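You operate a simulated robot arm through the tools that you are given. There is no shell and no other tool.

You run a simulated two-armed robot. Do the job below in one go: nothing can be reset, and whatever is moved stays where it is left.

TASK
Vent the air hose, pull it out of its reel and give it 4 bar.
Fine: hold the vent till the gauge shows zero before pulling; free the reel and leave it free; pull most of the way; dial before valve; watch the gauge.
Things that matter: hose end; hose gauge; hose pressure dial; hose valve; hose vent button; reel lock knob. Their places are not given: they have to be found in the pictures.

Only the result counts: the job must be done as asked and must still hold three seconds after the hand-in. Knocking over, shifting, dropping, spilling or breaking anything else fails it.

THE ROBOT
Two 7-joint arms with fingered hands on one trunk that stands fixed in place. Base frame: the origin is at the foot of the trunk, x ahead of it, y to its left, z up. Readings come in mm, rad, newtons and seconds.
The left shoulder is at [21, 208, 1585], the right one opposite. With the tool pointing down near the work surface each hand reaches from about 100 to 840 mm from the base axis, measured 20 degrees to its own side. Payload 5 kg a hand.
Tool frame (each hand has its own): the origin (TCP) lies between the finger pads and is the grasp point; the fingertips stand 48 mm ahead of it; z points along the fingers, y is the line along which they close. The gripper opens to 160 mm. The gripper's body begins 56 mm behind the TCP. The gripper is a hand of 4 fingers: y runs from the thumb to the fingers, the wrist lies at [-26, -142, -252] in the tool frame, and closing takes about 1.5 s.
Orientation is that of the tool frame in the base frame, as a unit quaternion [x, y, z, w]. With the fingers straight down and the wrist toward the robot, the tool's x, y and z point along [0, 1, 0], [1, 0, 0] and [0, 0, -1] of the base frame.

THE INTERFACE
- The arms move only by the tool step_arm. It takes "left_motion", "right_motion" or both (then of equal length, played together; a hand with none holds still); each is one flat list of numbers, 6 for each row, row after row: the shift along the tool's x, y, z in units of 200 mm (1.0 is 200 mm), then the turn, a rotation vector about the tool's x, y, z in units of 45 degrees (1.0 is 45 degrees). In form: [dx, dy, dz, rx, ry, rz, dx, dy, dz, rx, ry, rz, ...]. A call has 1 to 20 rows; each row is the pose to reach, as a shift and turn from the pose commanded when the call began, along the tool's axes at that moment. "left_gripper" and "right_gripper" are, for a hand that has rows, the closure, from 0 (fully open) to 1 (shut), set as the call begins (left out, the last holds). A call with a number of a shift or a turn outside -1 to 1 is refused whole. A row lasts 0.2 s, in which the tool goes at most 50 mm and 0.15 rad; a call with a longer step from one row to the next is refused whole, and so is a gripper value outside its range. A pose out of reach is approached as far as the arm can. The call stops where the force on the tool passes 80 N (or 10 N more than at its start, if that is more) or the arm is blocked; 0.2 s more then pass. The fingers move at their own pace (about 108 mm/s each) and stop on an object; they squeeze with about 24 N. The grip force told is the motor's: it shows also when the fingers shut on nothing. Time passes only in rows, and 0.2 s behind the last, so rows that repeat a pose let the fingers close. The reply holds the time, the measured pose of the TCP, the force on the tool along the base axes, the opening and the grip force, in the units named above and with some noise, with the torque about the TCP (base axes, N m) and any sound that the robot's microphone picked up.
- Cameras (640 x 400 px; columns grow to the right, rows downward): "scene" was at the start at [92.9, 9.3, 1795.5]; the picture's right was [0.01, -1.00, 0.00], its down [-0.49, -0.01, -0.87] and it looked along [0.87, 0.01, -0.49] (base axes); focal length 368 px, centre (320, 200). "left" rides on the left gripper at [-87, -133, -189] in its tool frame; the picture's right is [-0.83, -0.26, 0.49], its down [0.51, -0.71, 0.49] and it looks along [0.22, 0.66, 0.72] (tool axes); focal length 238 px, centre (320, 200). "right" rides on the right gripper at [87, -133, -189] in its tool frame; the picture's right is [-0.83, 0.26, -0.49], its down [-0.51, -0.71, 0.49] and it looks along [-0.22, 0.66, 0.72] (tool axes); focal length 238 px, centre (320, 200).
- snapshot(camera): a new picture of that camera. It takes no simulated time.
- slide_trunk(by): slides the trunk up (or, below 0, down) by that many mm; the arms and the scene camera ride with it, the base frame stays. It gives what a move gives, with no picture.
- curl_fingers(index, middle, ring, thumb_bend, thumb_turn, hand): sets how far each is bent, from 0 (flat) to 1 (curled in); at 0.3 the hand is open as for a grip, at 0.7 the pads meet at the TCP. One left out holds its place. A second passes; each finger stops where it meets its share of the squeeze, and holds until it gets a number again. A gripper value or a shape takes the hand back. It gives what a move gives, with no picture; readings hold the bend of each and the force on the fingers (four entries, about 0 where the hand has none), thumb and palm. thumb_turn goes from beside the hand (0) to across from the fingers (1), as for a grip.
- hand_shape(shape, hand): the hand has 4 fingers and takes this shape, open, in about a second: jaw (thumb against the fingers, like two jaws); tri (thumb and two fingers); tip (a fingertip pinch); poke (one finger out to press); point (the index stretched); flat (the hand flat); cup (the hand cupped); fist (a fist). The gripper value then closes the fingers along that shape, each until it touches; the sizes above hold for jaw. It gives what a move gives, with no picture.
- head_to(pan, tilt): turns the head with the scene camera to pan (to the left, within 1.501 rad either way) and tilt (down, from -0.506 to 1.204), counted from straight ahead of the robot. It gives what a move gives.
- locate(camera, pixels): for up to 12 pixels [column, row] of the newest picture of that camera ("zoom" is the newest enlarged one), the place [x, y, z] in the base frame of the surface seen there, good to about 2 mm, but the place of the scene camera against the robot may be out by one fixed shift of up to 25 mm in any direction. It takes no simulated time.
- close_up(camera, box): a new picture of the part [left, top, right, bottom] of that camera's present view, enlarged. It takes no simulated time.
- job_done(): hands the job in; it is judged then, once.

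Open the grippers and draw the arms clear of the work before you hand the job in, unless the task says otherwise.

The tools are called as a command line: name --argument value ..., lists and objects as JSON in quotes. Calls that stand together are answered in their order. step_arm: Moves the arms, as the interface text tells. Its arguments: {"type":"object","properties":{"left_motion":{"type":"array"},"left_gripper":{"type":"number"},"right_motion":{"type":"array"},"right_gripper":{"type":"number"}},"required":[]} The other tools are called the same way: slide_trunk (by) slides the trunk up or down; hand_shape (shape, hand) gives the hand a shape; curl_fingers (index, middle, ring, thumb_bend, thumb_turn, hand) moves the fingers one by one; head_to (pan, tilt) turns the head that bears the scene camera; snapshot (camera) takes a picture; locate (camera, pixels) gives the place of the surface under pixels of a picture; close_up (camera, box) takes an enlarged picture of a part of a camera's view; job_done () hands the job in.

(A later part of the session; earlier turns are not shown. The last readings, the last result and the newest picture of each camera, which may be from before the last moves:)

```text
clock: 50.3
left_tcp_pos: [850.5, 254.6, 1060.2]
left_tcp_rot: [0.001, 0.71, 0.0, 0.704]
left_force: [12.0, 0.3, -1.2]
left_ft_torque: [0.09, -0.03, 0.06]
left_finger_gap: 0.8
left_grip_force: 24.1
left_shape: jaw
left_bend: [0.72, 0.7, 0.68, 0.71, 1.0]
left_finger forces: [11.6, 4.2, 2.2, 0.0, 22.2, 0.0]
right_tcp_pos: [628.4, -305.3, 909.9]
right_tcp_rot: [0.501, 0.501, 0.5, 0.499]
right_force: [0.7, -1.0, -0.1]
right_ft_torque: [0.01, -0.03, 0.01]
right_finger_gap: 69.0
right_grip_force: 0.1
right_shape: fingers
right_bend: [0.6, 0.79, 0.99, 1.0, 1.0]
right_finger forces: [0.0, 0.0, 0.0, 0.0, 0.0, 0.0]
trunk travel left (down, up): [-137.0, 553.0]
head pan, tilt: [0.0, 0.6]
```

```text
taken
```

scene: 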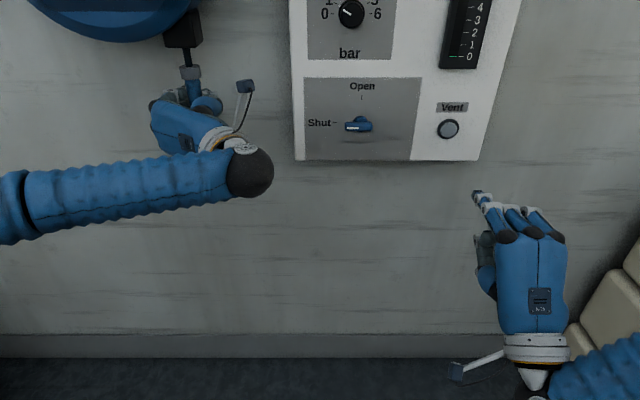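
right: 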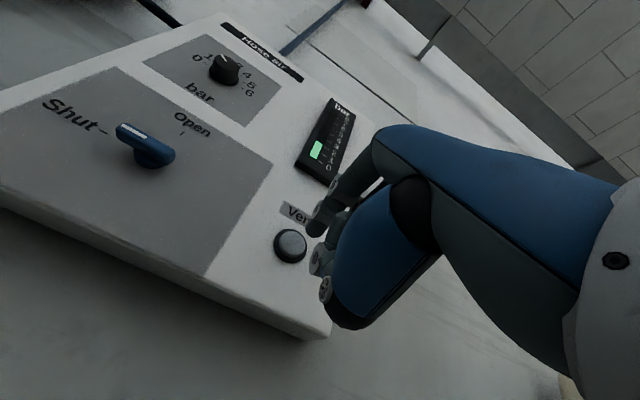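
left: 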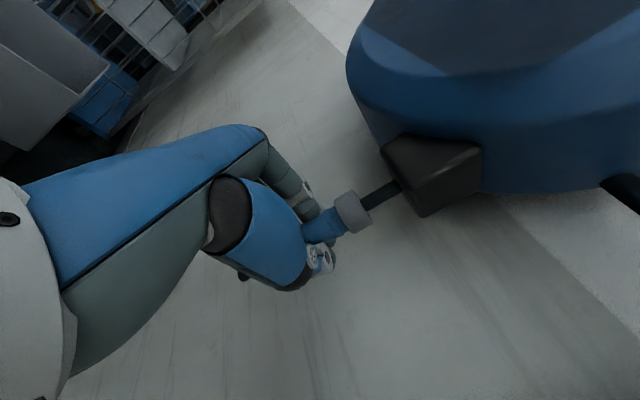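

The gap reads 0.8 mm with 12 N along x, so I zoom in to see how the handle lies in the fingers.

close_up --camera "left" --box '[230, 130, 420, 300]'

close_up --camera "scene" --box '[130, 50, 270, 160]'

```text
2.35 times, centred on (325, 215) of left
```

zoom: 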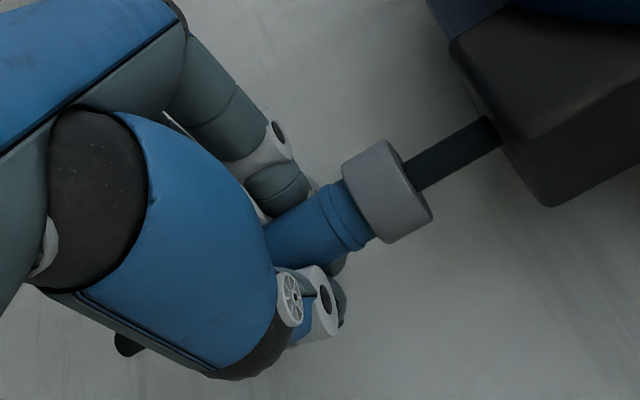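

```text
3.64 times, centred on (200, 105) of scene
```

zoom: 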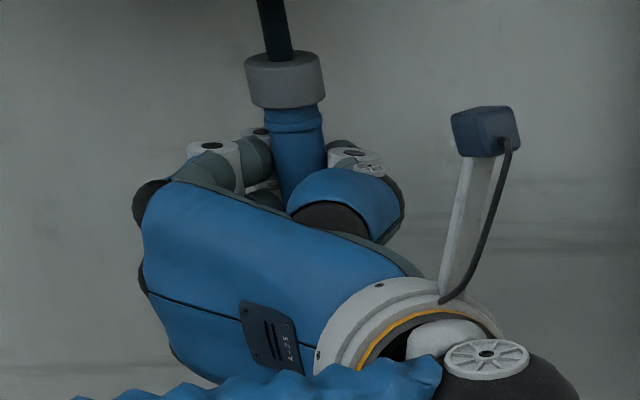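

The handle is well enclosed. I pull it down 100 mm and check that it follows.

step_arm --left_motion '[0.05, 0, 0, 0, 0, 0, 0.1, 0, 0, 0, 0, 0, 0.15, 0, 0, 0, 0, 0, 0.2, 0, 0, 0, 0, 0, 0.25, 0, 0, 0, 0, 0, 0.3, 0, 0, 0, 0, 0, 0.35, 0, 0, 0, 0, 0, 0.4, 0, 0, 0, 0, 0, 0.45, 0, 0, 0, 0, 0, 0.5, 0, 0, 0, 0, 0]'

snapshot --camera "left"

snapshot --camera "scene"

```text
clock: 52.5
left_tcp_pos: [850.1, 255.2, 961.1]
left_tcp_rot: [0.002, 0.71, 0.0, 0.704]
left_force: [22.7, -12.9, 0.3]
left_ft_torque: [0.05, -0.14, -0.23]
left_finger_gap: 0.9
left_grip_force: 24.3
left_shape: jaw
left_bend: [0.72, 0.7, 0.7, 0.71, 1.0]
left_finger forces: [8.6, 4.7, 2.9, 0.1, 26.5, 0.0]
right_tcp_pos: [628.6, -307.5, 910.1]
right_tcp_rot: [0.501, 0.5, 0.5, 0.499]
right_force: [0.0, 0.7, -0.4]
right_ft_torque: [0.0, -0.01, -0.01]
right_finger_gap: 69.0
right_grip_force: 0.0
right_shape: fingers
right_bend: [0.6, 0.79, 0.99, 1.0, 1.0]
right_finger forces: [0.0, 0.1, 0.0, 0.0, 0.1, 0.1]
trunk travel left (down, up): [-137.0, 553.0]
head pan, tilt: [0.0, 0.6]
```

```text
taken
```

left: 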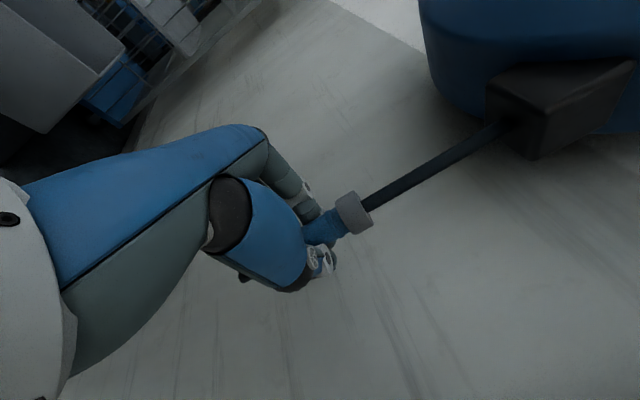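

```text
taken
```

scene: 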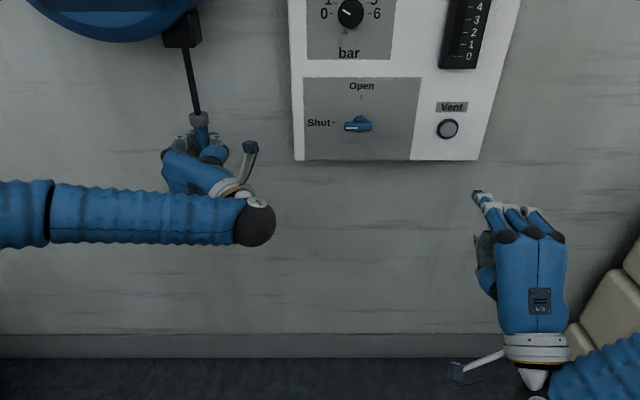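

The hose follows freely. I pull on in two strokes, watching the force.

step_arm --left_motion '[0.1, 0, 0, 0, 0, 0, 0.2, 0, 0, 0, 0, 0, 0.3, 0, 0, 0, 0, 0, 0.4, 0, 0, 0, 0, 0, 0.5, 0, 0, 0, 0, 0, 0.6, 0, 0, 0, 0, 0, 0.7, 0, 0, 0, 0, 0, 0.75, 0, 0, 0, 0, 0]'

snapshot --camera "scene"

```text
clock: 54.3
left_tcp_pos: [849.5, 257.0, 812.0]
left_tcp_rot: [0.002, 0.71, -0.002, 0.705]
left_force: [31.1, -12.7, 1.8]
left_ft_torque: [0.14, -0.13, -0.22]
left_finger_gap: 0.9
left_grip_force: 23.9
left_shape: jaw
left_bend: [0.72, 0.7, 0.7, 0.71, 1.0]
left_finger forces: [8.7, 5.8, 3.7, 0.0, 27.8, 0.0]
right_tcp_pos: [629.5, -306.9, 908.1]
right_tcp_rot: [0.501, 0.5, 0.5, 0.499]
right_force: [0.4, 1.4, 0.0]
right_ft_torque: [0.0, 0.0, -0.03]
right_finger_gap: 68.9
right_grip_force: 0.0
right_shape: fingers
right_bend: [0.6, 0.79, 0.99, 1.0, 1.0]
right_finger forces: [0.0, 0.1, 0.1, 0.0, 0.0, 0.1]
trunk travel left (down, up): [-137.0, 553.0]
head pan, tilt: [0.0, 0.6]
```

```text
taken
```

scene: 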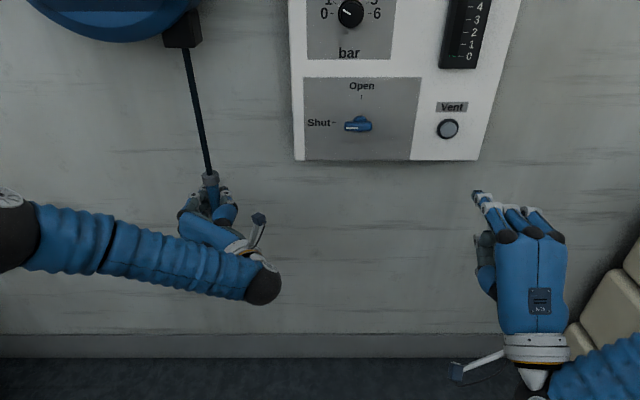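

Pulled 250 mm so far; x force is 31 N so I ease 4 mm forward while continuing down another 100 mm.

step_arm --left_motion '[0.05, -0.01, 0.02, 0, 0, 0, 0.12, -0.01, 0.02, 0, 0, 0, 0.2, -0.01, 0.02, 0, 0, 0, 0.28, -0.01, 0.02, 0, 0, 0, 0.36, -0.01, 0.02, 0, 0, 0, 0.44, -0.01, 0.02, 0, 0, 0, 0.5, -0.01, 0.02, 0, 0, 0]'

snapshot --camera "scene"

```text
clock: 55.9
left_tcp_pos: [851.5, 255.1, 712.3]
left_tcp_rot: [0.002, 0.71, 0.0, 0.705]
left_force: [-6.8, -7.2, 2.1]
left_ft_torque: [0.09, -0.12, -0.04]
left_finger_gap: 1.8
left_grip_force: 24.1
left_shape: jaw
left_bend: [0.72, 0.7, 0.7, 0.72, 1.0]
left_finger forces: [8.4, 0.2, 1.8, 0.1, 21.2, 0.1]
right_tcp_pos: [627.8, -306.4, 910.5]
right_tcp_rot: [0.501, 0.499, 0.501, 0.5]
right_force: [-0.9, 0.6, 1.2]
right_ft_torque: [0.0, 0.03, 0.0]
right_finger_gap: 69.4
right_grip_force: 0.0
right_shape: fingers
right_bend: [0.6, 0.79, 0.99, 1.0, 1.0]
right_finger forces: [0.0, 0.1, 0.0, 0.0, 0.1, 0.0]
trunk travel left (down, up): [-137.0, 553.0]
head pan, tilt: [0.0, 0.6]
```

```text
taken
```

scene: 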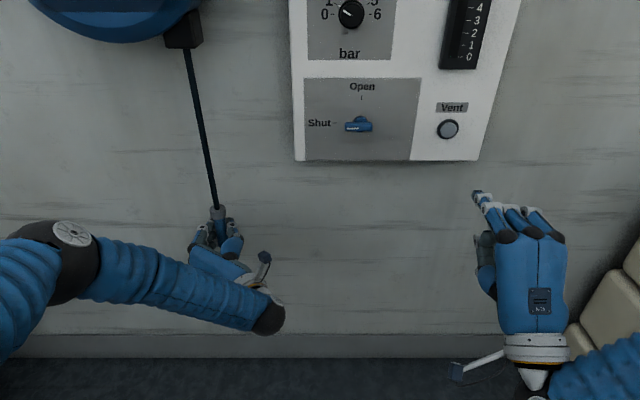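

350 mm out and still free. I continue down 100 mm.

step_arm --left_motion '[0.07, 0, 0, 0, 0, 0, 0.14, 0, 0, 0, 0, 0, 0.21, 0, 0, 0, 0, 0, 0.28, 0, 0, 0, 0, 0, 0.35, 0, 0, 0, 0, 0, 0.42, 0, 0, 0, 0, 0, 0.5, 0, 0, 0, 0, 0]'

snapshot --camera "scene"

```text
clock: 57.5
left_tcp_pos: [848.9, 255.7, 611.1]
left_tcp_rot: [0.0, 0.711, -0.001, 0.704]
left_force: [1.0, 0.5, 0.7]
left_ft_torque: [-0.01, 0.07, -0.06]
left_finger_gap: 0.3
left_grip_force: 23.5
left_shape: jaw
left_bend: [0.72, 0.7, 0.7, 0.72, 1.0]
left_finger forces: [0.0, 0.0, 0.0, 0.0, 0.0, 0.0]
right_tcp_pos: [628.1, -306.3, 909.4]
right_tcp_rot: [0.5, 0.5, 0.5, 0.5]
right_force: [0.4, 0.8, -0.1]
right_ft_torque: [0.02, -0.01, -0.04]
right_finger_gap: 68.7
right_grip_force: 0.0
right_shape: fingers
right_bend: [0.6, 0.79, 0.99, 1.0, 1.0]
right_finger forces: [0.0, 0.1, 0.1, 0.0, 0.1, 0.1]
trunk travel left (down, up): [-137.0, 553.0]
head pan, tilt: [0.0, 0.6]
```

```text
taken
```

scene: 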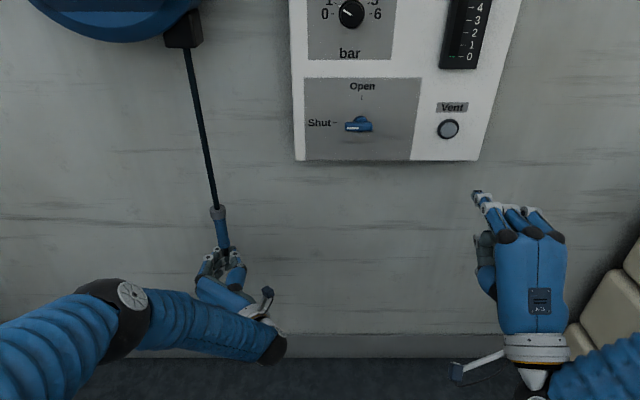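

The hand slid off at about 350 mm of pull; the hose end stayed out. I measure where the hose end is now.

close_up --camera "scene" --box '[150, 180, 290, 300]'

locate --camera "zoom" --pixels '[[315, 85], [320, 130], [330, 180], [340, 205], [312, 130], [338, 130]]'

```text
3.33 times, centred on (220, 240) of scene
```

zoom: 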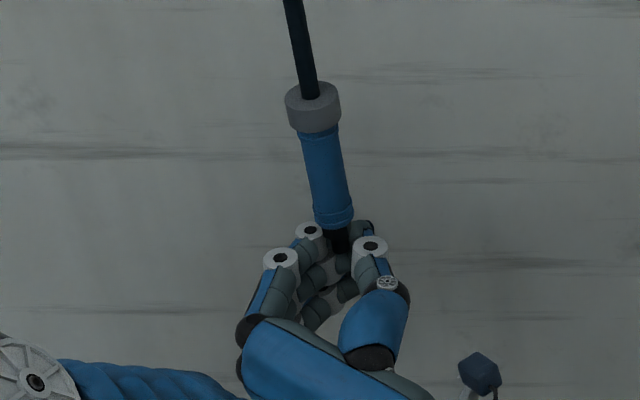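

```text
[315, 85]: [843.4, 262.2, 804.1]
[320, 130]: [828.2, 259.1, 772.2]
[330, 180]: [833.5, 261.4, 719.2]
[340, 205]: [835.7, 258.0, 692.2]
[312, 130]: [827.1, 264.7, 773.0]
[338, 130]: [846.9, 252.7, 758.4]
```

The hose end moved 346 mm. To learn whether that is the stop, I open, move up 100 mm to re-grip the handle and pull again.

step_arm --left_motion '[0, 0, 0, 0, 0, 0, 0, 0, 0, 0, 0, 0, 0, 0, 0, 0, 0, 0, 0, 0, 0, 0, 0, 0, 0, 0, 0, 0, 0, 0, 0, 0, 0, 0, 0, 0, 0, 0, 0, 0, 0, 0, -0.12, 0, 0, 0, 0, 0, -0.25, 0, 0, 0, 0, 0, -0.38, 0, 0, 0, 0, 0, -0.5, 0, 0, 0, 0, 0, -0.5, 0, 0, 0, 0, 0]' --left_gripper 0.0

snapshot --camera "left"

step_arm --left_motion '[0, 0, 0, 0, 0, 0, 0, 0, 0, 0, 0, 0, 0, 0, 0, 0, 0, 0, 0, 0, 0, 0, 0, 0, 0, 0, 0, 0, 0, 0, 0, 0, 0, 0, 0, 0, 0, 0, 0, 0, 0, 0, 0, 0, 0, 0, 0, 0, 0, 0, 0, 0, 0, 0]' --left_gripper 1.0

snapshot --camera "left"

close_up --camera "scene" --box '[150, 180, 290, 300]'

```text
clock: 60.1
left_tcp_pos: [850.6, 254.4, 712.2]
left_tcp_rot: [0.001, 0.709, -0.001, 0.705]
left_force: [-0.1, 0.3, 0.3]
left_ft_torque: [-0.02, 0.03, 0.01]
left_finger_gap: 159.5
left_grip_force: 0.0
left_shape: jaw
left_bend: [0.3, 0.3, 0.3, 0.3, 0.98]
left_finger forces: [0.0, 0.0, 0.0, 0.1, 0.0, 0.0]
right_tcp_pos: [628.5, -306.2, 910.2]
right_tcp_rot: [0.5, 0.5, 0.5, 0.5]
right_force: [-0.1, -0.5, 0.1]
right_ft_torque: [-0.02, -0.03, 0.01]
right_finger_gap: 69.1
right_grip_force: 0.1
right_shape: fingers
right_bend: [0.6, 0.79, 0.99, 1.0, 1.0]
right_finger forces: [0.0, 0.0, 0.0, 0.0, 0.1, 0.0]
trunk travel left (down, up): [-137.0, 553.0]
head pan, tilt: [0.0, 0.6]
```

```text
taken
```

left: 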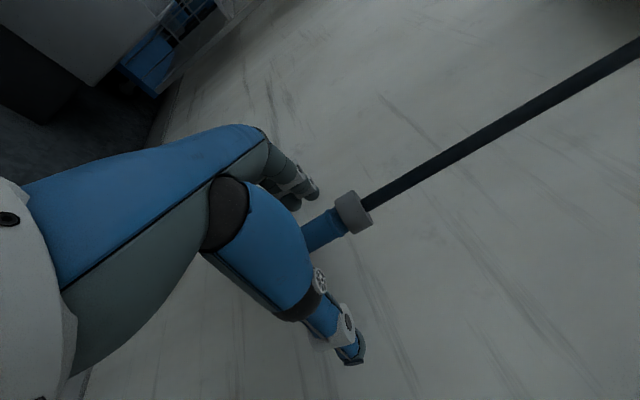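

```text
clock: 62.1
left_tcp_pos: [850.6, 254.3, 712.5]
left_tcp_rot: [0.001, 0.71, -0.002, 0.705]
left_force: [14.3, -0.2, 0.6]
left_ft_torque: [0.08, -0.05, 0.05]
left_finger_gap: 0.2
left_grip_force: 24.0
left_shape: jaw
left_bend: [0.72, 0.7, 0.69, 0.71, 1.0]
left_finger forces: [11.7, 3.8, 2.2, 0.1, 22.6, 0.0]
right_tcp_pos: [628.5, -308.1, 910.0]
right_tcp_rot: [0.501, 0.5, 0.499, 0.499]
right_force: [0.1, 0.2, -0.2]
right_ft_torque: [0.0, 0.01, 0.02]
right_finger_gap: 68.9
right_grip_force: 0.1
right_shape: fingers
right_bend: [0.6, 0.79, 0.99, 1.0, 1.0]
right_finger forces: [0.1, 0.1, 0.1, 0.1, 0.0, 0.1]
trunk travel left (down, up): [-137.0, 553.0]
head pan, tilt: [0.0, 0.6]
```

```text
taken
```

left: 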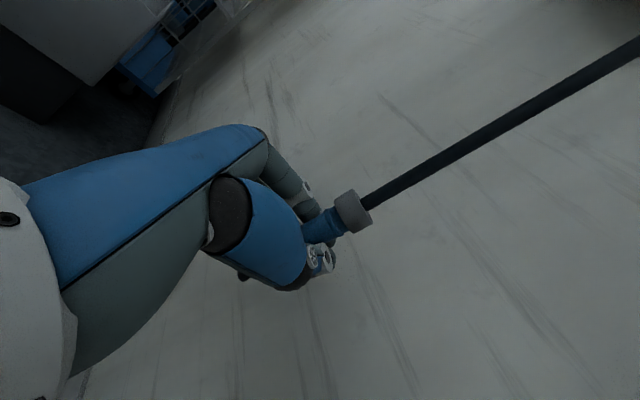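

```text
3.33 times, centred on (220, 240) of scene
```

zoom: 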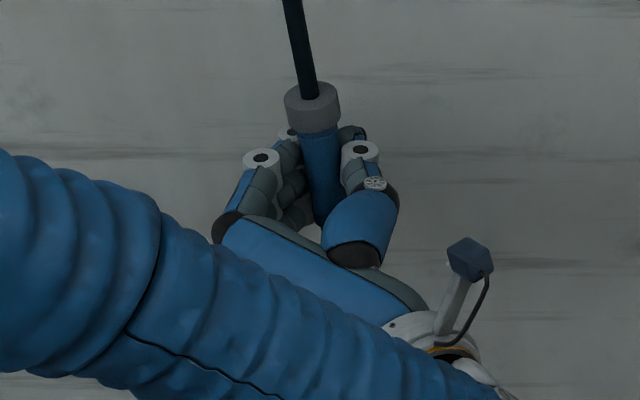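

Same grip as before. I pull down 20 mm slowly and read the force.

step_arm --left_motion '[0.025, 0, 0, 0, 0, 0, 0.05, 0, 0, 0, 0, 0, 0.075, 0, 0, 0, 0, 0, 0.1, 0, 0, 0, 0, 0]'

close_up --camera "scene" --box '[150, 180, 290, 300]'

locate --camera "zoom" --pixels '[[315, 85], [320, 130]]'

```text
clock: 63.1
left_tcp_pos: [851.3, 254.1, 695.9]
left_tcp_rot: [0.002, 0.707, 0.0, 0.707]
left_force: [15.8, -6.8, 30.7]
left_ft_torque: [0.25, -0.23, -0.14]
left_finger_gap: 1.2
left_grip_force: 24.3
left_shape: jaw
left_bend: [0.72, 0.7, 0.7, 0.72, 1.0]
left_finger forces: [7.7, 3.7, 0.9, 0.0, 22.6, 0.0]
right_tcp_pos: [628.1, -306.1, 911.1]
right_tcp_rot: [0.5, 0.499, 0.501, 0.5]
right_force: [0.3, -0.1, 0.7]
right_ft_torque: [0.01, 0.02, -0.01]
right_finger_gap: 68.9
right_grip_force: 0.0
right_shape: fingers
right_bend: [0.6, 0.79, 0.99, 1.0, 1.0]
right_finger forces: [0.0, 0.1, 0.1, 0.0, 0.1, 0.0]
trunk travel left (down, up): [-137.0, 553.0]
head pan, tilt: [0.0, 0.6]
```

```text
3.33 times, centred on (220, 240) of scene
```

zoom: 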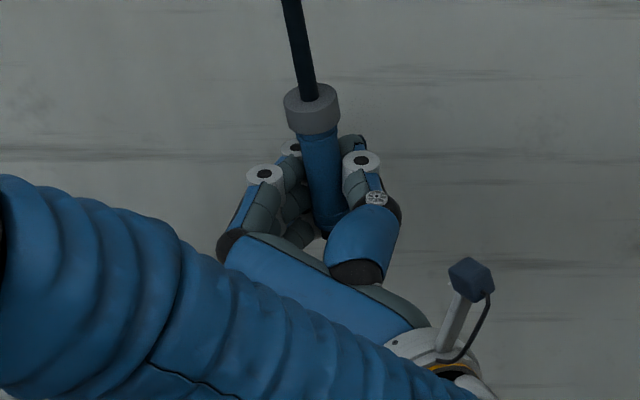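

```text
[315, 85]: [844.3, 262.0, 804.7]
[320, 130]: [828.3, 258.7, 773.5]
```

With 30 N of pull the hose end didn't move, so it is at its stop (about 348 mm out). I ease back up, open, and withdraw the left hand.

step_arm --left_motion '[-0.08, 0, 0, 0, 0, 0, -0.08, 0, 0, 0, 0, 0]'

step_arm --left_motion '[0, 0, 0, 0, 0, 0, 0, 0, 0, 0, 0, 0, 0, 0, 0, 0, 0, 0, 0, 0, 0, 0, 0, 0, 0, 0, 0, 0, 0, 0, 0, 0, 0, 0, 0, 0, 0, 0, 0, 0, 0, 0, 0, 0, -0.2, 0, 0, 0, 0, 0, -0.4, 0, 0, 0, 0, 0, -0.6, 0, 0, 0, 0, 0, -0.8, 0, 0, 0, 0, 0, -1, 0, 0, 0, 0, 0, -1, 0, 0, 0]' --left_gripper 0.0

snapshot --camera "scene"

```text
clock: 63.7
left_tcp_pos: [851.9, 253.5, 704.0]
left_tcp_rot: [0.002, 0.712, -0.001, 0.702]
left_force: [17.9, -6.7, -5.3]
left_ft_torque: [-0.15, 0.07, -0.12]
left_finger_gap: 1.0
left_grip_force: 23.9
left_shape: jaw
left_bend: [0.72, 0.7, 0.7, 0.72, 1.0]
left_finger forces: [7.8, 3.9, 5.5, 0.0, 24.2, 0.1]
right_tcp_pos: [628.9, -306.9, 909.4]
right_tcp_rot: [0.5, 0.501, 0.5, 0.499]
right_force: [0.2, 0.6, -0.9]
right_ft_torque: [-0.02, 0.01, -0.04]
right_finger_gap: 68.8
right_grip_force: 0.0
right_shape: fingers
right_bend: [0.6, 0.79, 0.99, 1.0, 1.0]
right_finger forces: [0.0, 0.0, 0.0, 0.0, 0.1, 0.1]
trunk travel left (down, up): [-137.0, 553.0]
head pan, tilt: [0.0, 0.6]
```

```text
clock: 66.5
left_tcp_pos: [652.6, 253.3, 708.6]
left_tcp_rot: [0.0, 0.71, -0.002, 0.705]
left_force: [0.2, -0.5, 0.1]
left_ft_torque: [0.0, -0.01, 0.01]
left_finger_gap: 160.0
left_grip_force: 0.1
left_shape: jaw
left_bend: [0.3, 0.3, 0.3, 0.3, 0.98]
left_finger forces: [0.0, 0.0, 0.0, 0.1, 0.0, 0.1]
right_tcp_pos: [627.4, -305.9, 910.7]
right_tcp_rot: [0.5, 0.5, 0.5, 0.5]
right_force: [0.1, -0.5, 0.8]
right_ft_torque: [-0.01, 0.0, 0.0]
right_finger_gap: 68.9
right_grip_force: 0.0
right_shape: fingers
right_bend: [0.6, 0.79, 0.99, 1.0, 1.0]
right_finger forces: [0.0, 0.1, 0.0, 0.0, 0.0, 0.0]
trunk travel left (down, up): [-137.0, 553.0]
head pan, tilt: [0.0, 0.6]
```

```text
taken
```

scene: 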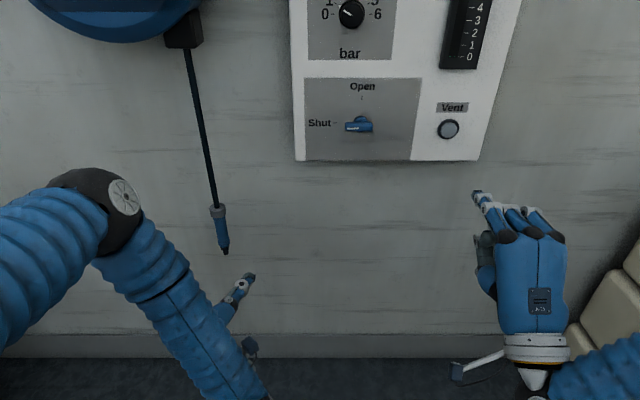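

The hose stays out. I move the left hand aside, raise the trunk 150 mm, and open the right hand into the jaw shape for the dial.

step_arm --left_motion '[0, 0.2, 0, 0, 0, 0, 0, 0.4, 0, 0, 0, 0, 0, 0.6, 0, 0, 0, 0, 0, 0.8, 0, 0, 0, 0, 0, 0.8, 0, 0, 0, 0]'

slide_trunk --by 150

hand_shape --shape "jaw" --hand "right"

snapshot --camera "scene"

snapshot --camera "right"

```text
clock: 67.7
left_tcp_pos: [650.0, 416.5, 709.8]
left_tcp_rot: [0.001, 0.71, -0.002, 0.704]
left_force: [-0.7, -0.1, 0.1]
left_ft_torque: [-0.03, 0.03, 0.03]
left_finger_gap: 159.9
left_grip_force: 0.0
left_shape: jaw
left_bend: [0.3, 0.3, 0.3, 0.3, 0.98]
left_finger forces: [0.1, 0.1, 0.1, 0.0, 0.1, 0.0]
right_tcp_pos: [628.0, -306.6, 910.1]
right_tcp_rot: [0.5, 0.5, 0.5, 0.5]
right_force: [0.0, -0.1, -0.1]
right_ft_torque: [0.02, 0.01, 0.03]
right_finger_gap: 69.2
right_grip_force: 0.1
right_shape: fingers
right_bend: [0.6, 0.79, 0.99, 1.0, 1.0]
right_finger forces: [0.0, 0.0, 0.1, 0.1, 0.1, 0.1]
trunk travel left (down, up): [-137.0, 553.0]
head pan, tilt: [0.0, 0.6]
```

```text
clock: 69.4
left_tcp_pos: [650.0, 417.1, 857.4]
left_tcp_rot: [0.001, 0.709, 0.0, 0.706]
left_force: [0.4, 0.1, -0.1]
left_ft_torque: [0.0, -0.07, -0.03]
left_finger_gap: 160.1
left_grip_force: 0.1
left_shape: jaw
left_bend: [0.3, 0.3, 0.3, 0.3, 0.98]
left_finger forces: [0.0, 0.0, 0.0, 0.0, 0.1, 0.1]
right_tcp_pos: [628.9, -306.4, 1060.1]
right_tcp_rot: [0.5, 0.5, 0.5, 0.5]
right_force: [-0.7, 0.2, -0.4]
right_ft_torque: [-0.02, -0.01, 0.02]
right_finger_gap: 69.0
right_grip_force: 0.0
right_shape: fingers
right_bend: [0.6, 0.79, 0.99, 1.0, 1.0]
right_finger forces: [0.0, 0.0, 0.1, 0.2, 0.0, 0.0]
trunk travel left (down, up): [-287.0, 403.0]
head pan, tilt: [0.0, 0.6]
```

```text
clock: 70.3
left_tcp_pos: [650.5, 416.6, 857.7]
left_tcp_rot: [0.0, 0.71, 0.0, 0.705]
left_force: [0.2, 0.9, -0.1]
left_ft_torque: [-0.02, -0.01, -0.03]
left_finger_gap: 159.9
left_grip_force: 0.0
left_shape: jaw
left_bend: [0.3, 0.3, 0.3, 0.3, 0.98]
left_finger forces: [0.0, 0.1, 0.1, 0.0, 0.0, 0.0]
right_tcp_pos: [628.0, -306.2, 1061.3]
right_tcp_rot: [0.499, 0.5, 0.5, 0.5]
right_force: [0.0, 0.1, -1.2]
right_ft_torque: [0.05, 0.0, -0.01]
right_finger_gap: 159.9
right_grip_force: 0.1
right_shape: jaw
right_bend: [0.3, 0.3, 0.3, 0.3, 0.98]
right_finger forces: [0.0, 0.0, 0.0, 0.1, 0.0, 0.1]
trunk travel left (down, up): [-287.0, 403.0]
head pan, tilt: [0.0, 0.6]
```

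```text
taken
```

scene: 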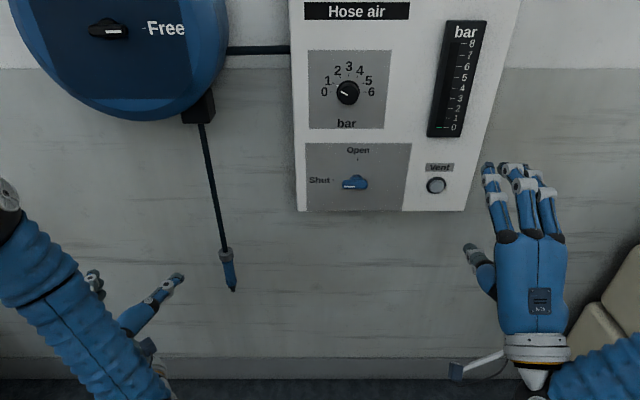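

```text
taken
```

right: 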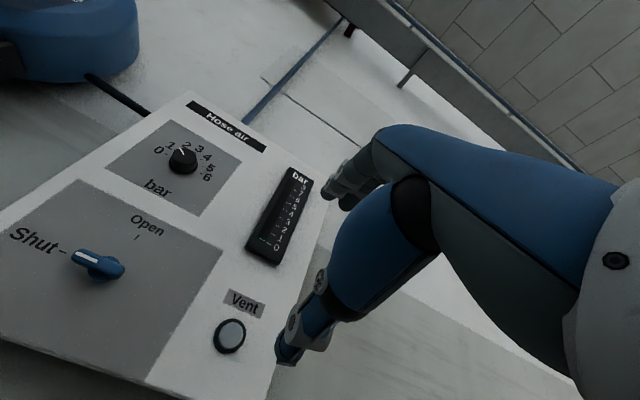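

Now I measure the dial closely from the right camera at (183,160) and from the scene.

close_up --camera "scene" --box '[305, 50, 391, 130]'

locate --camera "zoom" --pixels '[[318, 210], [280, 200], [300, 214], [330, 240], [345, 215], [310, 260]]'

close_up --camera "right" --box '[140, 120, 230, 200]'

locate --camera "zoom" --pixels '[[300, 220], [310, 190], [250, 200], [340, 240], [280, 250], [115, 180], [210, 95], [420, 240]]'

```text
5.00 times, centred on (348, 90) of scene
```

zoom: 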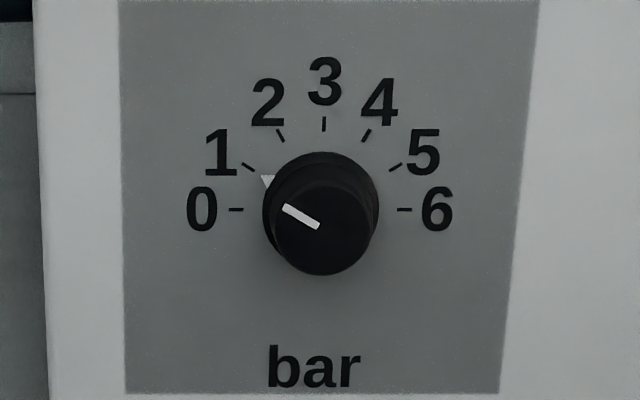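

```text
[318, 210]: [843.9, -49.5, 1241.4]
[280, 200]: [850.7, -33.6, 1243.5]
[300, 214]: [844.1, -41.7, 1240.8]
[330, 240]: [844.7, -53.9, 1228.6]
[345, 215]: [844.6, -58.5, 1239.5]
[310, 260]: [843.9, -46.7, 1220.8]
```

```text
5.00 times, centred on (185, 160) of right
```

zoom: 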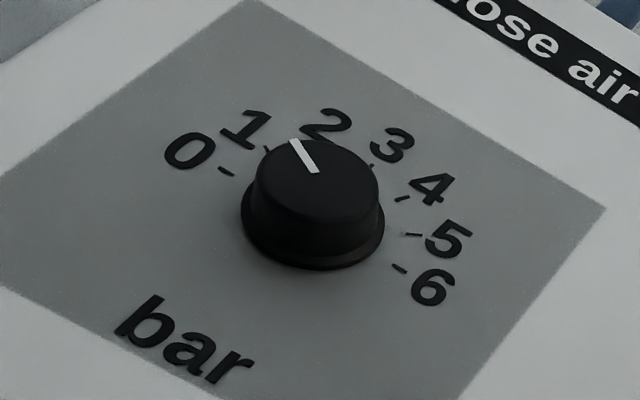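

```text
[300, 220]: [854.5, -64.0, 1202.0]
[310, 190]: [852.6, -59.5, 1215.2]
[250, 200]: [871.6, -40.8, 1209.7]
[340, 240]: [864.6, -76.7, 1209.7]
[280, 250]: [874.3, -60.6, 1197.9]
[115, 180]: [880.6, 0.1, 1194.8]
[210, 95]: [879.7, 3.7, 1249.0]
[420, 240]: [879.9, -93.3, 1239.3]
```

The dial's face centre is near (853, −60, 1221), radius ≈22 mm, and its mark is at 1 bar, so it needs +90 degrees. I bring the right hand in front of it, rolled −45 degrees.

step_arm --right_motion '[0.13, 0.114, 0, 0, 0, -0.15, 0.26, 0.228, 0, 0, 0, -0.3, 0.39, 0.342, 0, 0, 0, -0.45, 0.52, 0.456, 0, 0, 0, -0.6, 0.65, 0.57, 0, 0, 0, -0.75, 0.78, 0.684, 0, 0, 0, -0.9, 0.9, 0.795, 0, 0, 0, -1.0, 0.9, 0.795, 0, 0, 0, -1.0]'

step_arm --right_motion '[0.1, 0.1, 0.1, 0, 0, 0, 0.2, 0.2, 0.2, 0, 0, 0, 0.233, 0.233, 0.35, 0, 0, 0, 0.233, 0.233, 0.46, 0, 0, 0, 0.233, 0.233, 0.46, 0, 0, 0]'

snapshot --camera "scene"

snapshot --camera "right"

```text
clock: 72.1
left_tcp_pos: [650.5, 415.2, 859.4]
left_tcp_rot: [0.002, 0.71, -0.001, 0.704]
left_force: [-0.3, -1.2, -0.5]
left_ft_torque: [0.01, 0.04, 0.07]
left_finger_gap: 159.9
left_grip_force: 0.1
left_shape: jaw
left_bend: [0.3, 0.3, 0.3, 0.3, 0.98]
left_finger forces: [0.0, 0.1, 0.0, 0.0, 0.1, 0.1]
right_tcp_pos: [627.7, -126.0, 1220.9]
right_tcp_rot: [0.271, 0.654, 0.271, 0.653]
right_force: [0.1, -0.9, -0.5]
right_ft_torque: [0.0, -0.04, 0.06]
right_finger_gap: 160.1
right_grip_force: 0.0
right_shape: jaw
right_bend: [0.3, 0.3, 0.3, 0.3, 0.98]
right_finger forces: [0.0, 0.1, 0.0, 0.0, 0.0, 0.0]
trunk travel left (down, up): [-287.0, 403.0]
head pan, tilt: [0.0, 0.6]
```

```text
clock: 73.3
left_tcp_pos: [650.4, 415.1, 859.0]
left_tcp_rot: [0.0, 0.71, -0.001, 0.704]
left_force: [-0.1, 0.3, 0.2]
left_ft_torque: [0.02, 0.0, 0.0]
left_finger_gap: 160.0
left_grip_force: 0.0
left_shape: jaw
left_bend: [0.3, 0.3, 0.3, 0.3, 0.98]
left_finger forces: [0.0, 0.0, 0.1, 0.0, 0.1, 0.0]
right_tcp_pos: [718.1, -59.1, 1220.7]
right_tcp_rot: [0.27, 0.654, 0.271, 0.653]
right_force: [-0.3, 0.2, -0.5]
right_ft_torque: [0.02, 0.02, 0.02]
right_finger_gap: 159.8
right_grip_force: 0.1
right_shape: jaw
right_bend: [0.3, 0.3, 0.3, 0.3, 0.98]
right_finger forces: [0.1, 0.0, 0.0, 0.0, 0.1, 0.0]
trunk travel left (down, up): [-287.0, 403.0]
head pan, tilt: [0.0, 0.6]
```

```text
taken
```

scene: 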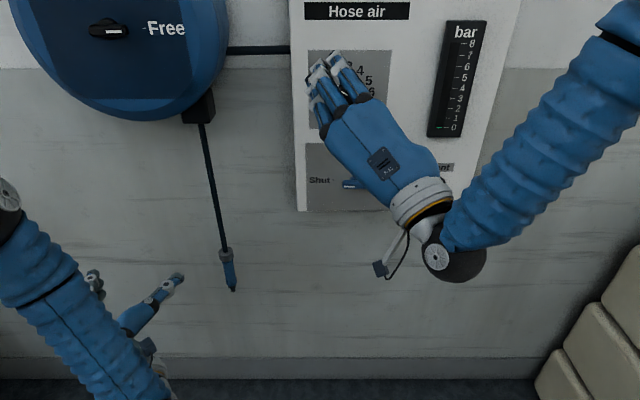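

```text
taken
```

right: 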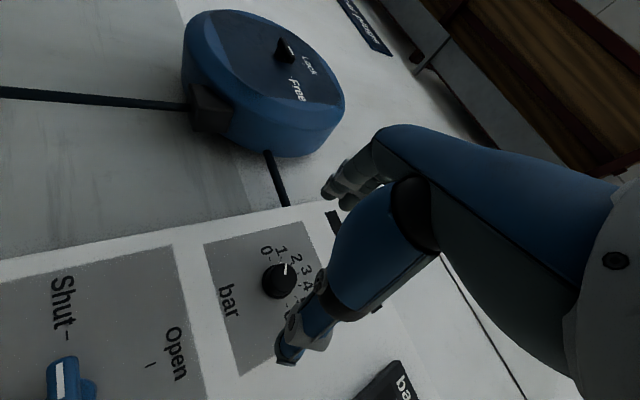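

From here I measure the dial again with a zoom of the right view.

close_up --camera "right" --box '[230, 230, 350, 330]'

locate --camera "zoom" --pixels '[[265, 195], [200, 160], [335, 210], [250, 250], [280, 160], [230, 215], [310, 180]]'

```text
4.00 times, centred on (290, 280) of right
```

zoom: 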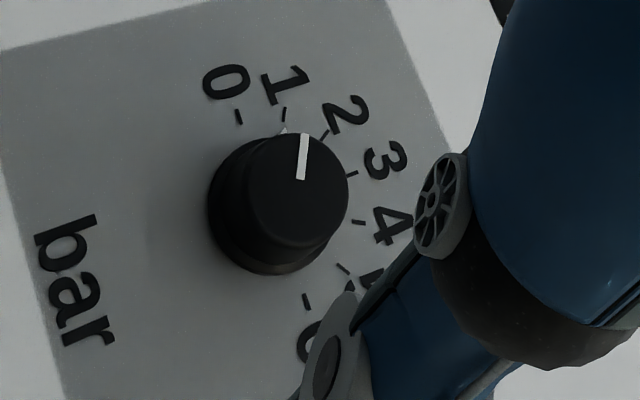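

```text
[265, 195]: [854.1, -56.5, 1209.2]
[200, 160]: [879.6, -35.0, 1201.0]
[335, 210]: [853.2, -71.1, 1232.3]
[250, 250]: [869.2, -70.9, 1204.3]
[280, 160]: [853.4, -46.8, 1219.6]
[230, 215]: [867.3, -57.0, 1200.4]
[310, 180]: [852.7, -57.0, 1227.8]
```

Dial face centre = (853, −60, 1221), the TCP is in line. I advance 100 mm to x≈818 and close gently.

step_arm --right_motion '[0, 0, 0.15, 0, 0, 0, 0, 0, 0.3, 0, 0, 0, 0, 0, 0.42, 0, 0, 0, 0, 0, 0.5, 0, 0, 0, 0, 0, 0.5, 0, 0, 0]'

step_arm --right_motion '[0, 0, 0, 0, 0, 0, 0, 0, 0, 0, 0, 0, 0, 0, 0, 0, 0, 0, 0, 0, 0, 0, 0, 0, 0, 0, 0, 0, 0, 0, 0, 0, 0, 0, 0, 0, 0, 0, 0, 0, 0, 0, 0, 0, 0, 0, 0, 0, 0, 0, 0, 0, 0, 0]' --right_gripper 1.0

close_up --camera "right" --box '[230, 180, 390, 310]'

close_up --camera "scene" --box '[290, 20, 480, 150]'

```text
clock: 74.5
left_tcp_pos: [649.4, 415.4, 859.3]
left_tcp_rot: [0.0, 0.71, -0.001, 0.704]
left_force: [1.0, 0.9, 0.0]
left_ft_torque: [0.0, 0.02, 0.01]
left_finger_gap: 159.8
left_grip_force: 0.2
left_shape: jaw
left_bend: [0.3, 0.3, 0.3, 0.3, 0.98]
left_finger forces: [0.0, 0.0, 0.0, 0.1, 0.1, 0.1]
right_tcp_pos: [819.2, -61.5, 1218.5]
right_tcp_rot: [0.27, 0.654, 0.27, 0.653]
right_force: [0.6, 0.1, -0.9]
right_ft_torque: [-0.02, -0.01, 0.01]
right_finger_gap: 159.9
right_grip_force: 0.0
right_shape: jaw
right_bend: [0.3, 0.3, 0.3, 0.3, 0.98]
right_finger forces: [0.0, 0.1, 0.1, 0.0, 0.0, 0.0]
trunk travel left (down, up): [-287.0, 403.0]
head pan, tilt: [0.0, 0.6]
```

```text
clock: 76.5
left_tcp_pos: [650.2, 416.4, 858.3]
left_tcp_rot: [0.001, 0.709, 0.0, 0.705]
left_force: [-0.7, -0.7, -0.1]
left_ft_torque: [-0.04, 0.0, 0.02]
left_finger_gap: 160.0
left_grip_force: 0.0
left_shape: jaw
left_bend: [0.3, 0.3, 0.3, 0.3, 0.98]
left_finger forces: [0.1, 0.0, 0.0, 0.1, 0.1, 0.1]
right_tcp_pos: [820.4, -59.7, 1217.7]
right_tcp_rot: [0.27, 0.654, 0.271, 0.652]
right_force: [0.6, -0.7, -2.6]
right_ft_torque: [-0.01, 0.06, -0.02]
right_finger_gap: 30.9
right_grip_force: 24.1
right_shape: jaw
right_bend: [0.73, 0.61, 0.62, 0.74, 1.0]
right_finger forces: [11.6, 5.5, 0.0, 0.0, 21.3, 0.0]
trunk travel left (down, up): [-287.0, 403.0]
head pan, tilt: [0.0, 0.6]
```

```text
3.08 times, centred on (310, 245) of right
```

zoom: 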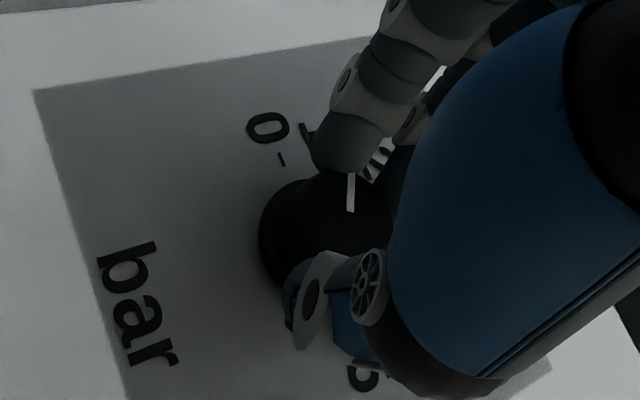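

```text
3.08 times, centred on (385, 85) of scene
```

zoom: 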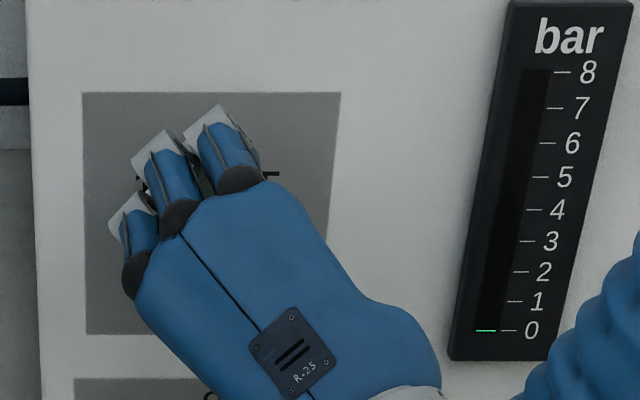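

The knob is gripped (gap 31 mm). I turn clockwise 45 degrees and check the mark.

step_arm --right_motion '[0, 0, 0, 0, 0, 0.15, 0, 0, 0, 0, 0, 0.3, 0, 0, 0, 0, 0, 0.45, 0, 0, 0, 0, 0, 0.6, 0, 0, 0, 0, 0, 0.75, 0, 0, 0, 0, 0, 0.9, 0, 0, 0, 0, 0, 1.0, 0, 0, 0, 0, 0, 1.0]'

close_up --camera "right" --box '[230, 180, 390, 310]'

close_up --camera "scene" --box '[290, 20, 480, 150]'

```text
clock: 78.3
left_tcp_pos: [650.0, 416.5, 858.1]
left_tcp_rot: [0.001, 0.71, -0.002, 0.705]
left_force: [-0.8, -0.3, 1.2]
left_ft_torque: [-0.01, 0.0, 0.03]
left_finger_gap: 159.9
left_grip_force: 0.0
left_shape: jaw
left_bend: [0.3, 0.3, 0.3, 0.3, 0.98]
left_finger forces: [0.1, 0.0, 0.0, 0.1, 0.0, 0.0]
right_tcp_pos: [819.5, -59.5, 1218.3]
right_tcp_rot: [0.501, 0.5, 0.5, 0.5]
right_force: [-3.5, -1.5, -8.5]
right_ft_torque: [-0.01, 0.33, -0.02]
right_finger_gap: 31.0
right_grip_force: 23.9
right_shape: jaw
right_bend: [0.73, 0.61, 0.62, 0.74, 1.0]
right_finger forces: [11.3, 6.2, 0.0, 0.1, 26.0, 0.0]
trunk travel left (down, up): [-287.0, 403.0]
head pan, tilt: [0.0, 0.6]
```

```text
3.08 times, centred on (310, 245) of right
```

zoom: 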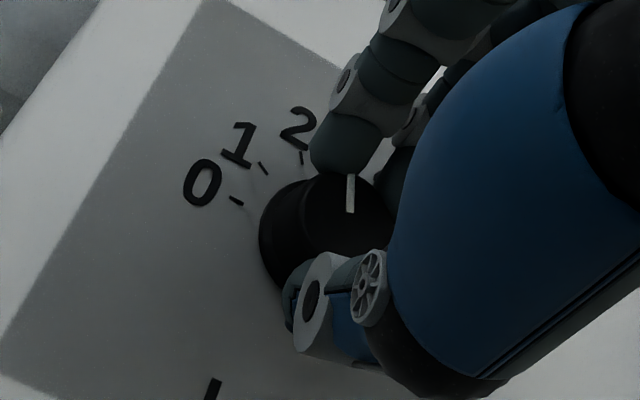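

```text
3.08 times, centred on (385, 85) of scene
```

zoom: 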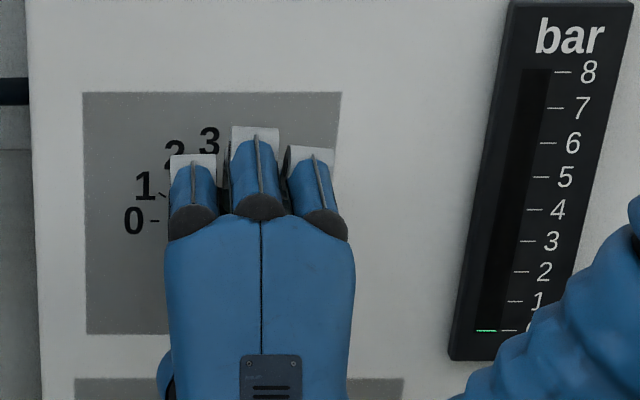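

The mark stays fixed in the hand's view, so the knob turns with it. I turn another 45 degrees.

step_arm --right_motion '[0, 0, 0, 0, 0, 0.15, 0, 0, 0, 0, 0, 0.3, 0, 0, 0, 0, 0, 0.45, 0, 0, 0, 0, 0, 0.6, 0, 0, 0, 0, 0, 0.75, 0, 0, 0, 0, 0, 0.9, 0, 0, 0, 0, 0, 1.0, 0, 0, 0, 0, 0, 1.0]'

close_up --camera "right" --box '[230, 180, 390, 310]'

close_up --camera "scene" --box '[290, 20, 480, 150]'

```text
clock: 80.1
left_tcp_pos: [650.4, 417.1, 857.7]
left_tcp_rot: [0.001, 0.71, -0.001, 0.704]
left_force: [-0.5, -0.4, -0.9]
left_ft_torque: [0.01, 0.01, 0.01]
left_finger_gap: 159.8
left_grip_force: 0.0
left_shape: jaw
left_bend: [0.3, 0.3, 0.3, 0.3, 0.98]
left_finger forces: [0.1, 0.1, 0.1, 0.0, 0.0, 0.1]
right_tcp_pos: [819.6, -59.4, 1219.8]
right_tcp_rot: [0.653, 0.272, 0.653, 0.27]
right_force: [-4.6, 5.7, -7.5]
right_ft_torque: [0.02, 0.24, 0.2]
right_finger_gap: 30.9
right_grip_force: 24.2
right_shape: jaw
right_bend: [0.73, 0.61, 0.62, 0.74, 1.0]
right_finger forces: [11.5, 6.0, 0.0, 0.1, 25.8, 0.1]
trunk travel left (down, up): [-287.0, 403.0]
head pan, tilt: [0.0, 0.6]
```

```text
3.08 times, centred on (310, 245) of right
```

zoom: 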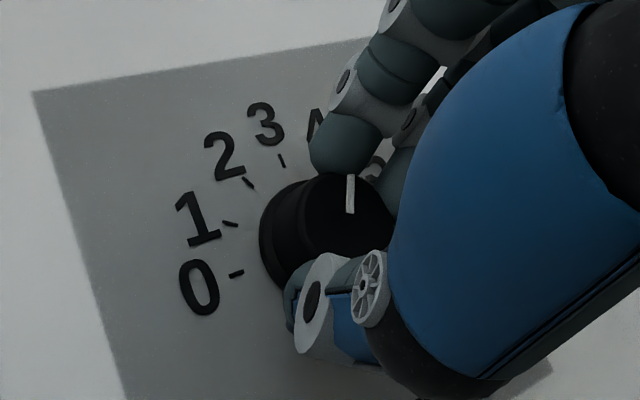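

```text
3.08 times, centred on (385, 85) of scene
```

zoom: 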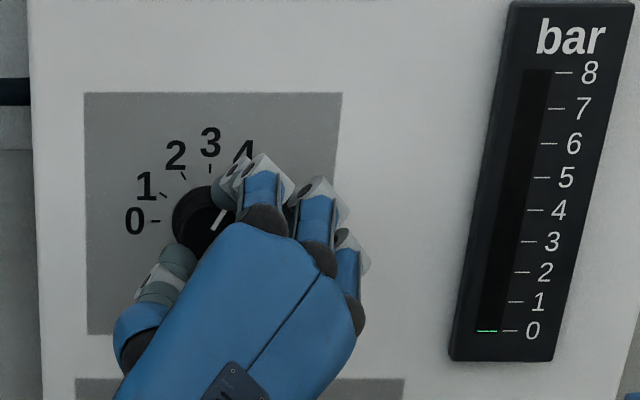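

The mark now points near 4. I open the hand and back off to read the dial properly.

step_arm --right_motion '[0, 0, 0, 0, 0, 0, 0, 0, 0, 0, 0, 0, 0, 0, 0, 0, 0, 0, 0, 0, 0, 0, 0, 0, 0, 0, 0, 0, 0, 0, 0, 0, 0, 0, 0, 0, 0, 0, -0.2, 0, 0, 0, 0, 0, -0.4, 0, 0, 0, 0, 0, -0.5, 0, 0, 0, 0, 0, -0.5, 0, 0, 0]' --right_gripper 0.0

close_up --camera "scene" --box '[290, 30, 410, 150]'

snapshot --camera "right"

```text
clock: 82.3
left_tcp_pos: [650.6, 417.7, 858.4]
left_tcp_rot: [0.001, 0.709, -0.001, 0.705]
left_force: [0.2, -0.5, 0.4]
left_ft_torque: [0.0, 0.0, -0.03]
left_finger_gap: 159.6
left_grip_force: 0.2
left_shape: jaw
left_bend: [0.3, 0.3, 0.3, 0.3, 0.98]
left_finger forces: [0.0, 0.0, 0.0, 0.1, 0.0, 0.1]
right_tcp_pos: [720.2, -61.1, 1218.9]
right_tcp_rot: [0.654, 0.27, 0.653, 0.271]
right_force: [0.4, 0.6, -0.7]
right_ft_torque: [0.03, 0.01, -0.01]
right_finger_gap: 159.8
right_grip_force: 0.0
right_shape: jaw
right_bend: [0.3, 0.3, 0.3, 0.3, 0.97]
right_finger forces: [0.1, 0.1, 0.0, 0.0, 0.0, 0.0]
trunk travel left (down, up): [-287.0, 403.0]
head pan, tilt: [0.0, 0.6]
```

```text
3.33 times, centred on (350, 90) of scene
```

zoom: 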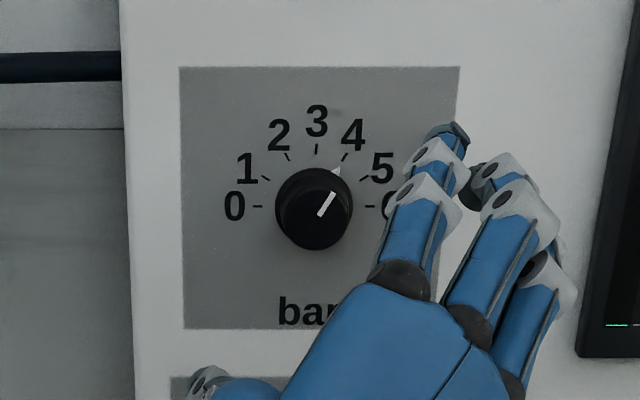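

```text
taken
```

right: 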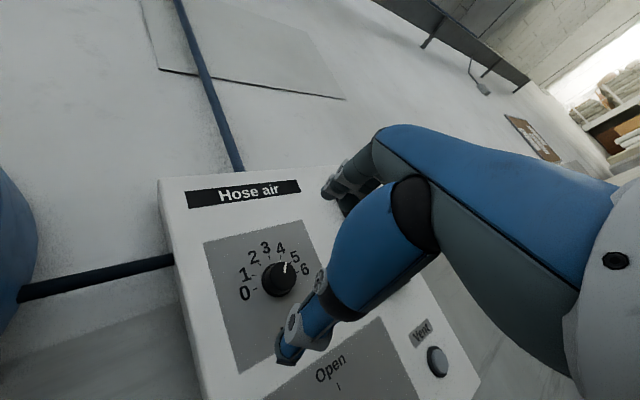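

close_up --camera "scene" --box '[325, 55, 375, 110]'

locate --camera "zoom" --pixels '[[298, 318], [365, 185], [320, 300]]'

close_up --camera "right" --box '[230, 230, 330, 310]'

```text
7.27 times, centred on (350, 82) of scene
```

zoom: 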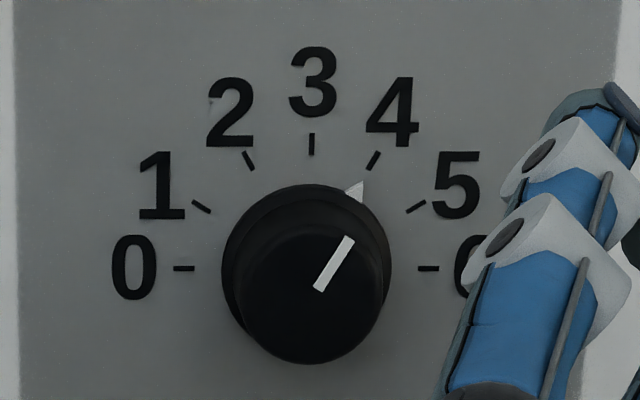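

```text
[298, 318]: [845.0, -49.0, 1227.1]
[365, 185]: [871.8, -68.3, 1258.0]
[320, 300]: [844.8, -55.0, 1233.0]
```

```text
5.00 times, centred on (280, 270) of right
```

zoom: 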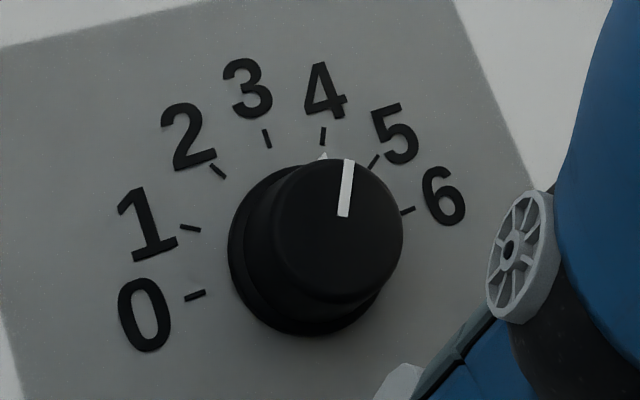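

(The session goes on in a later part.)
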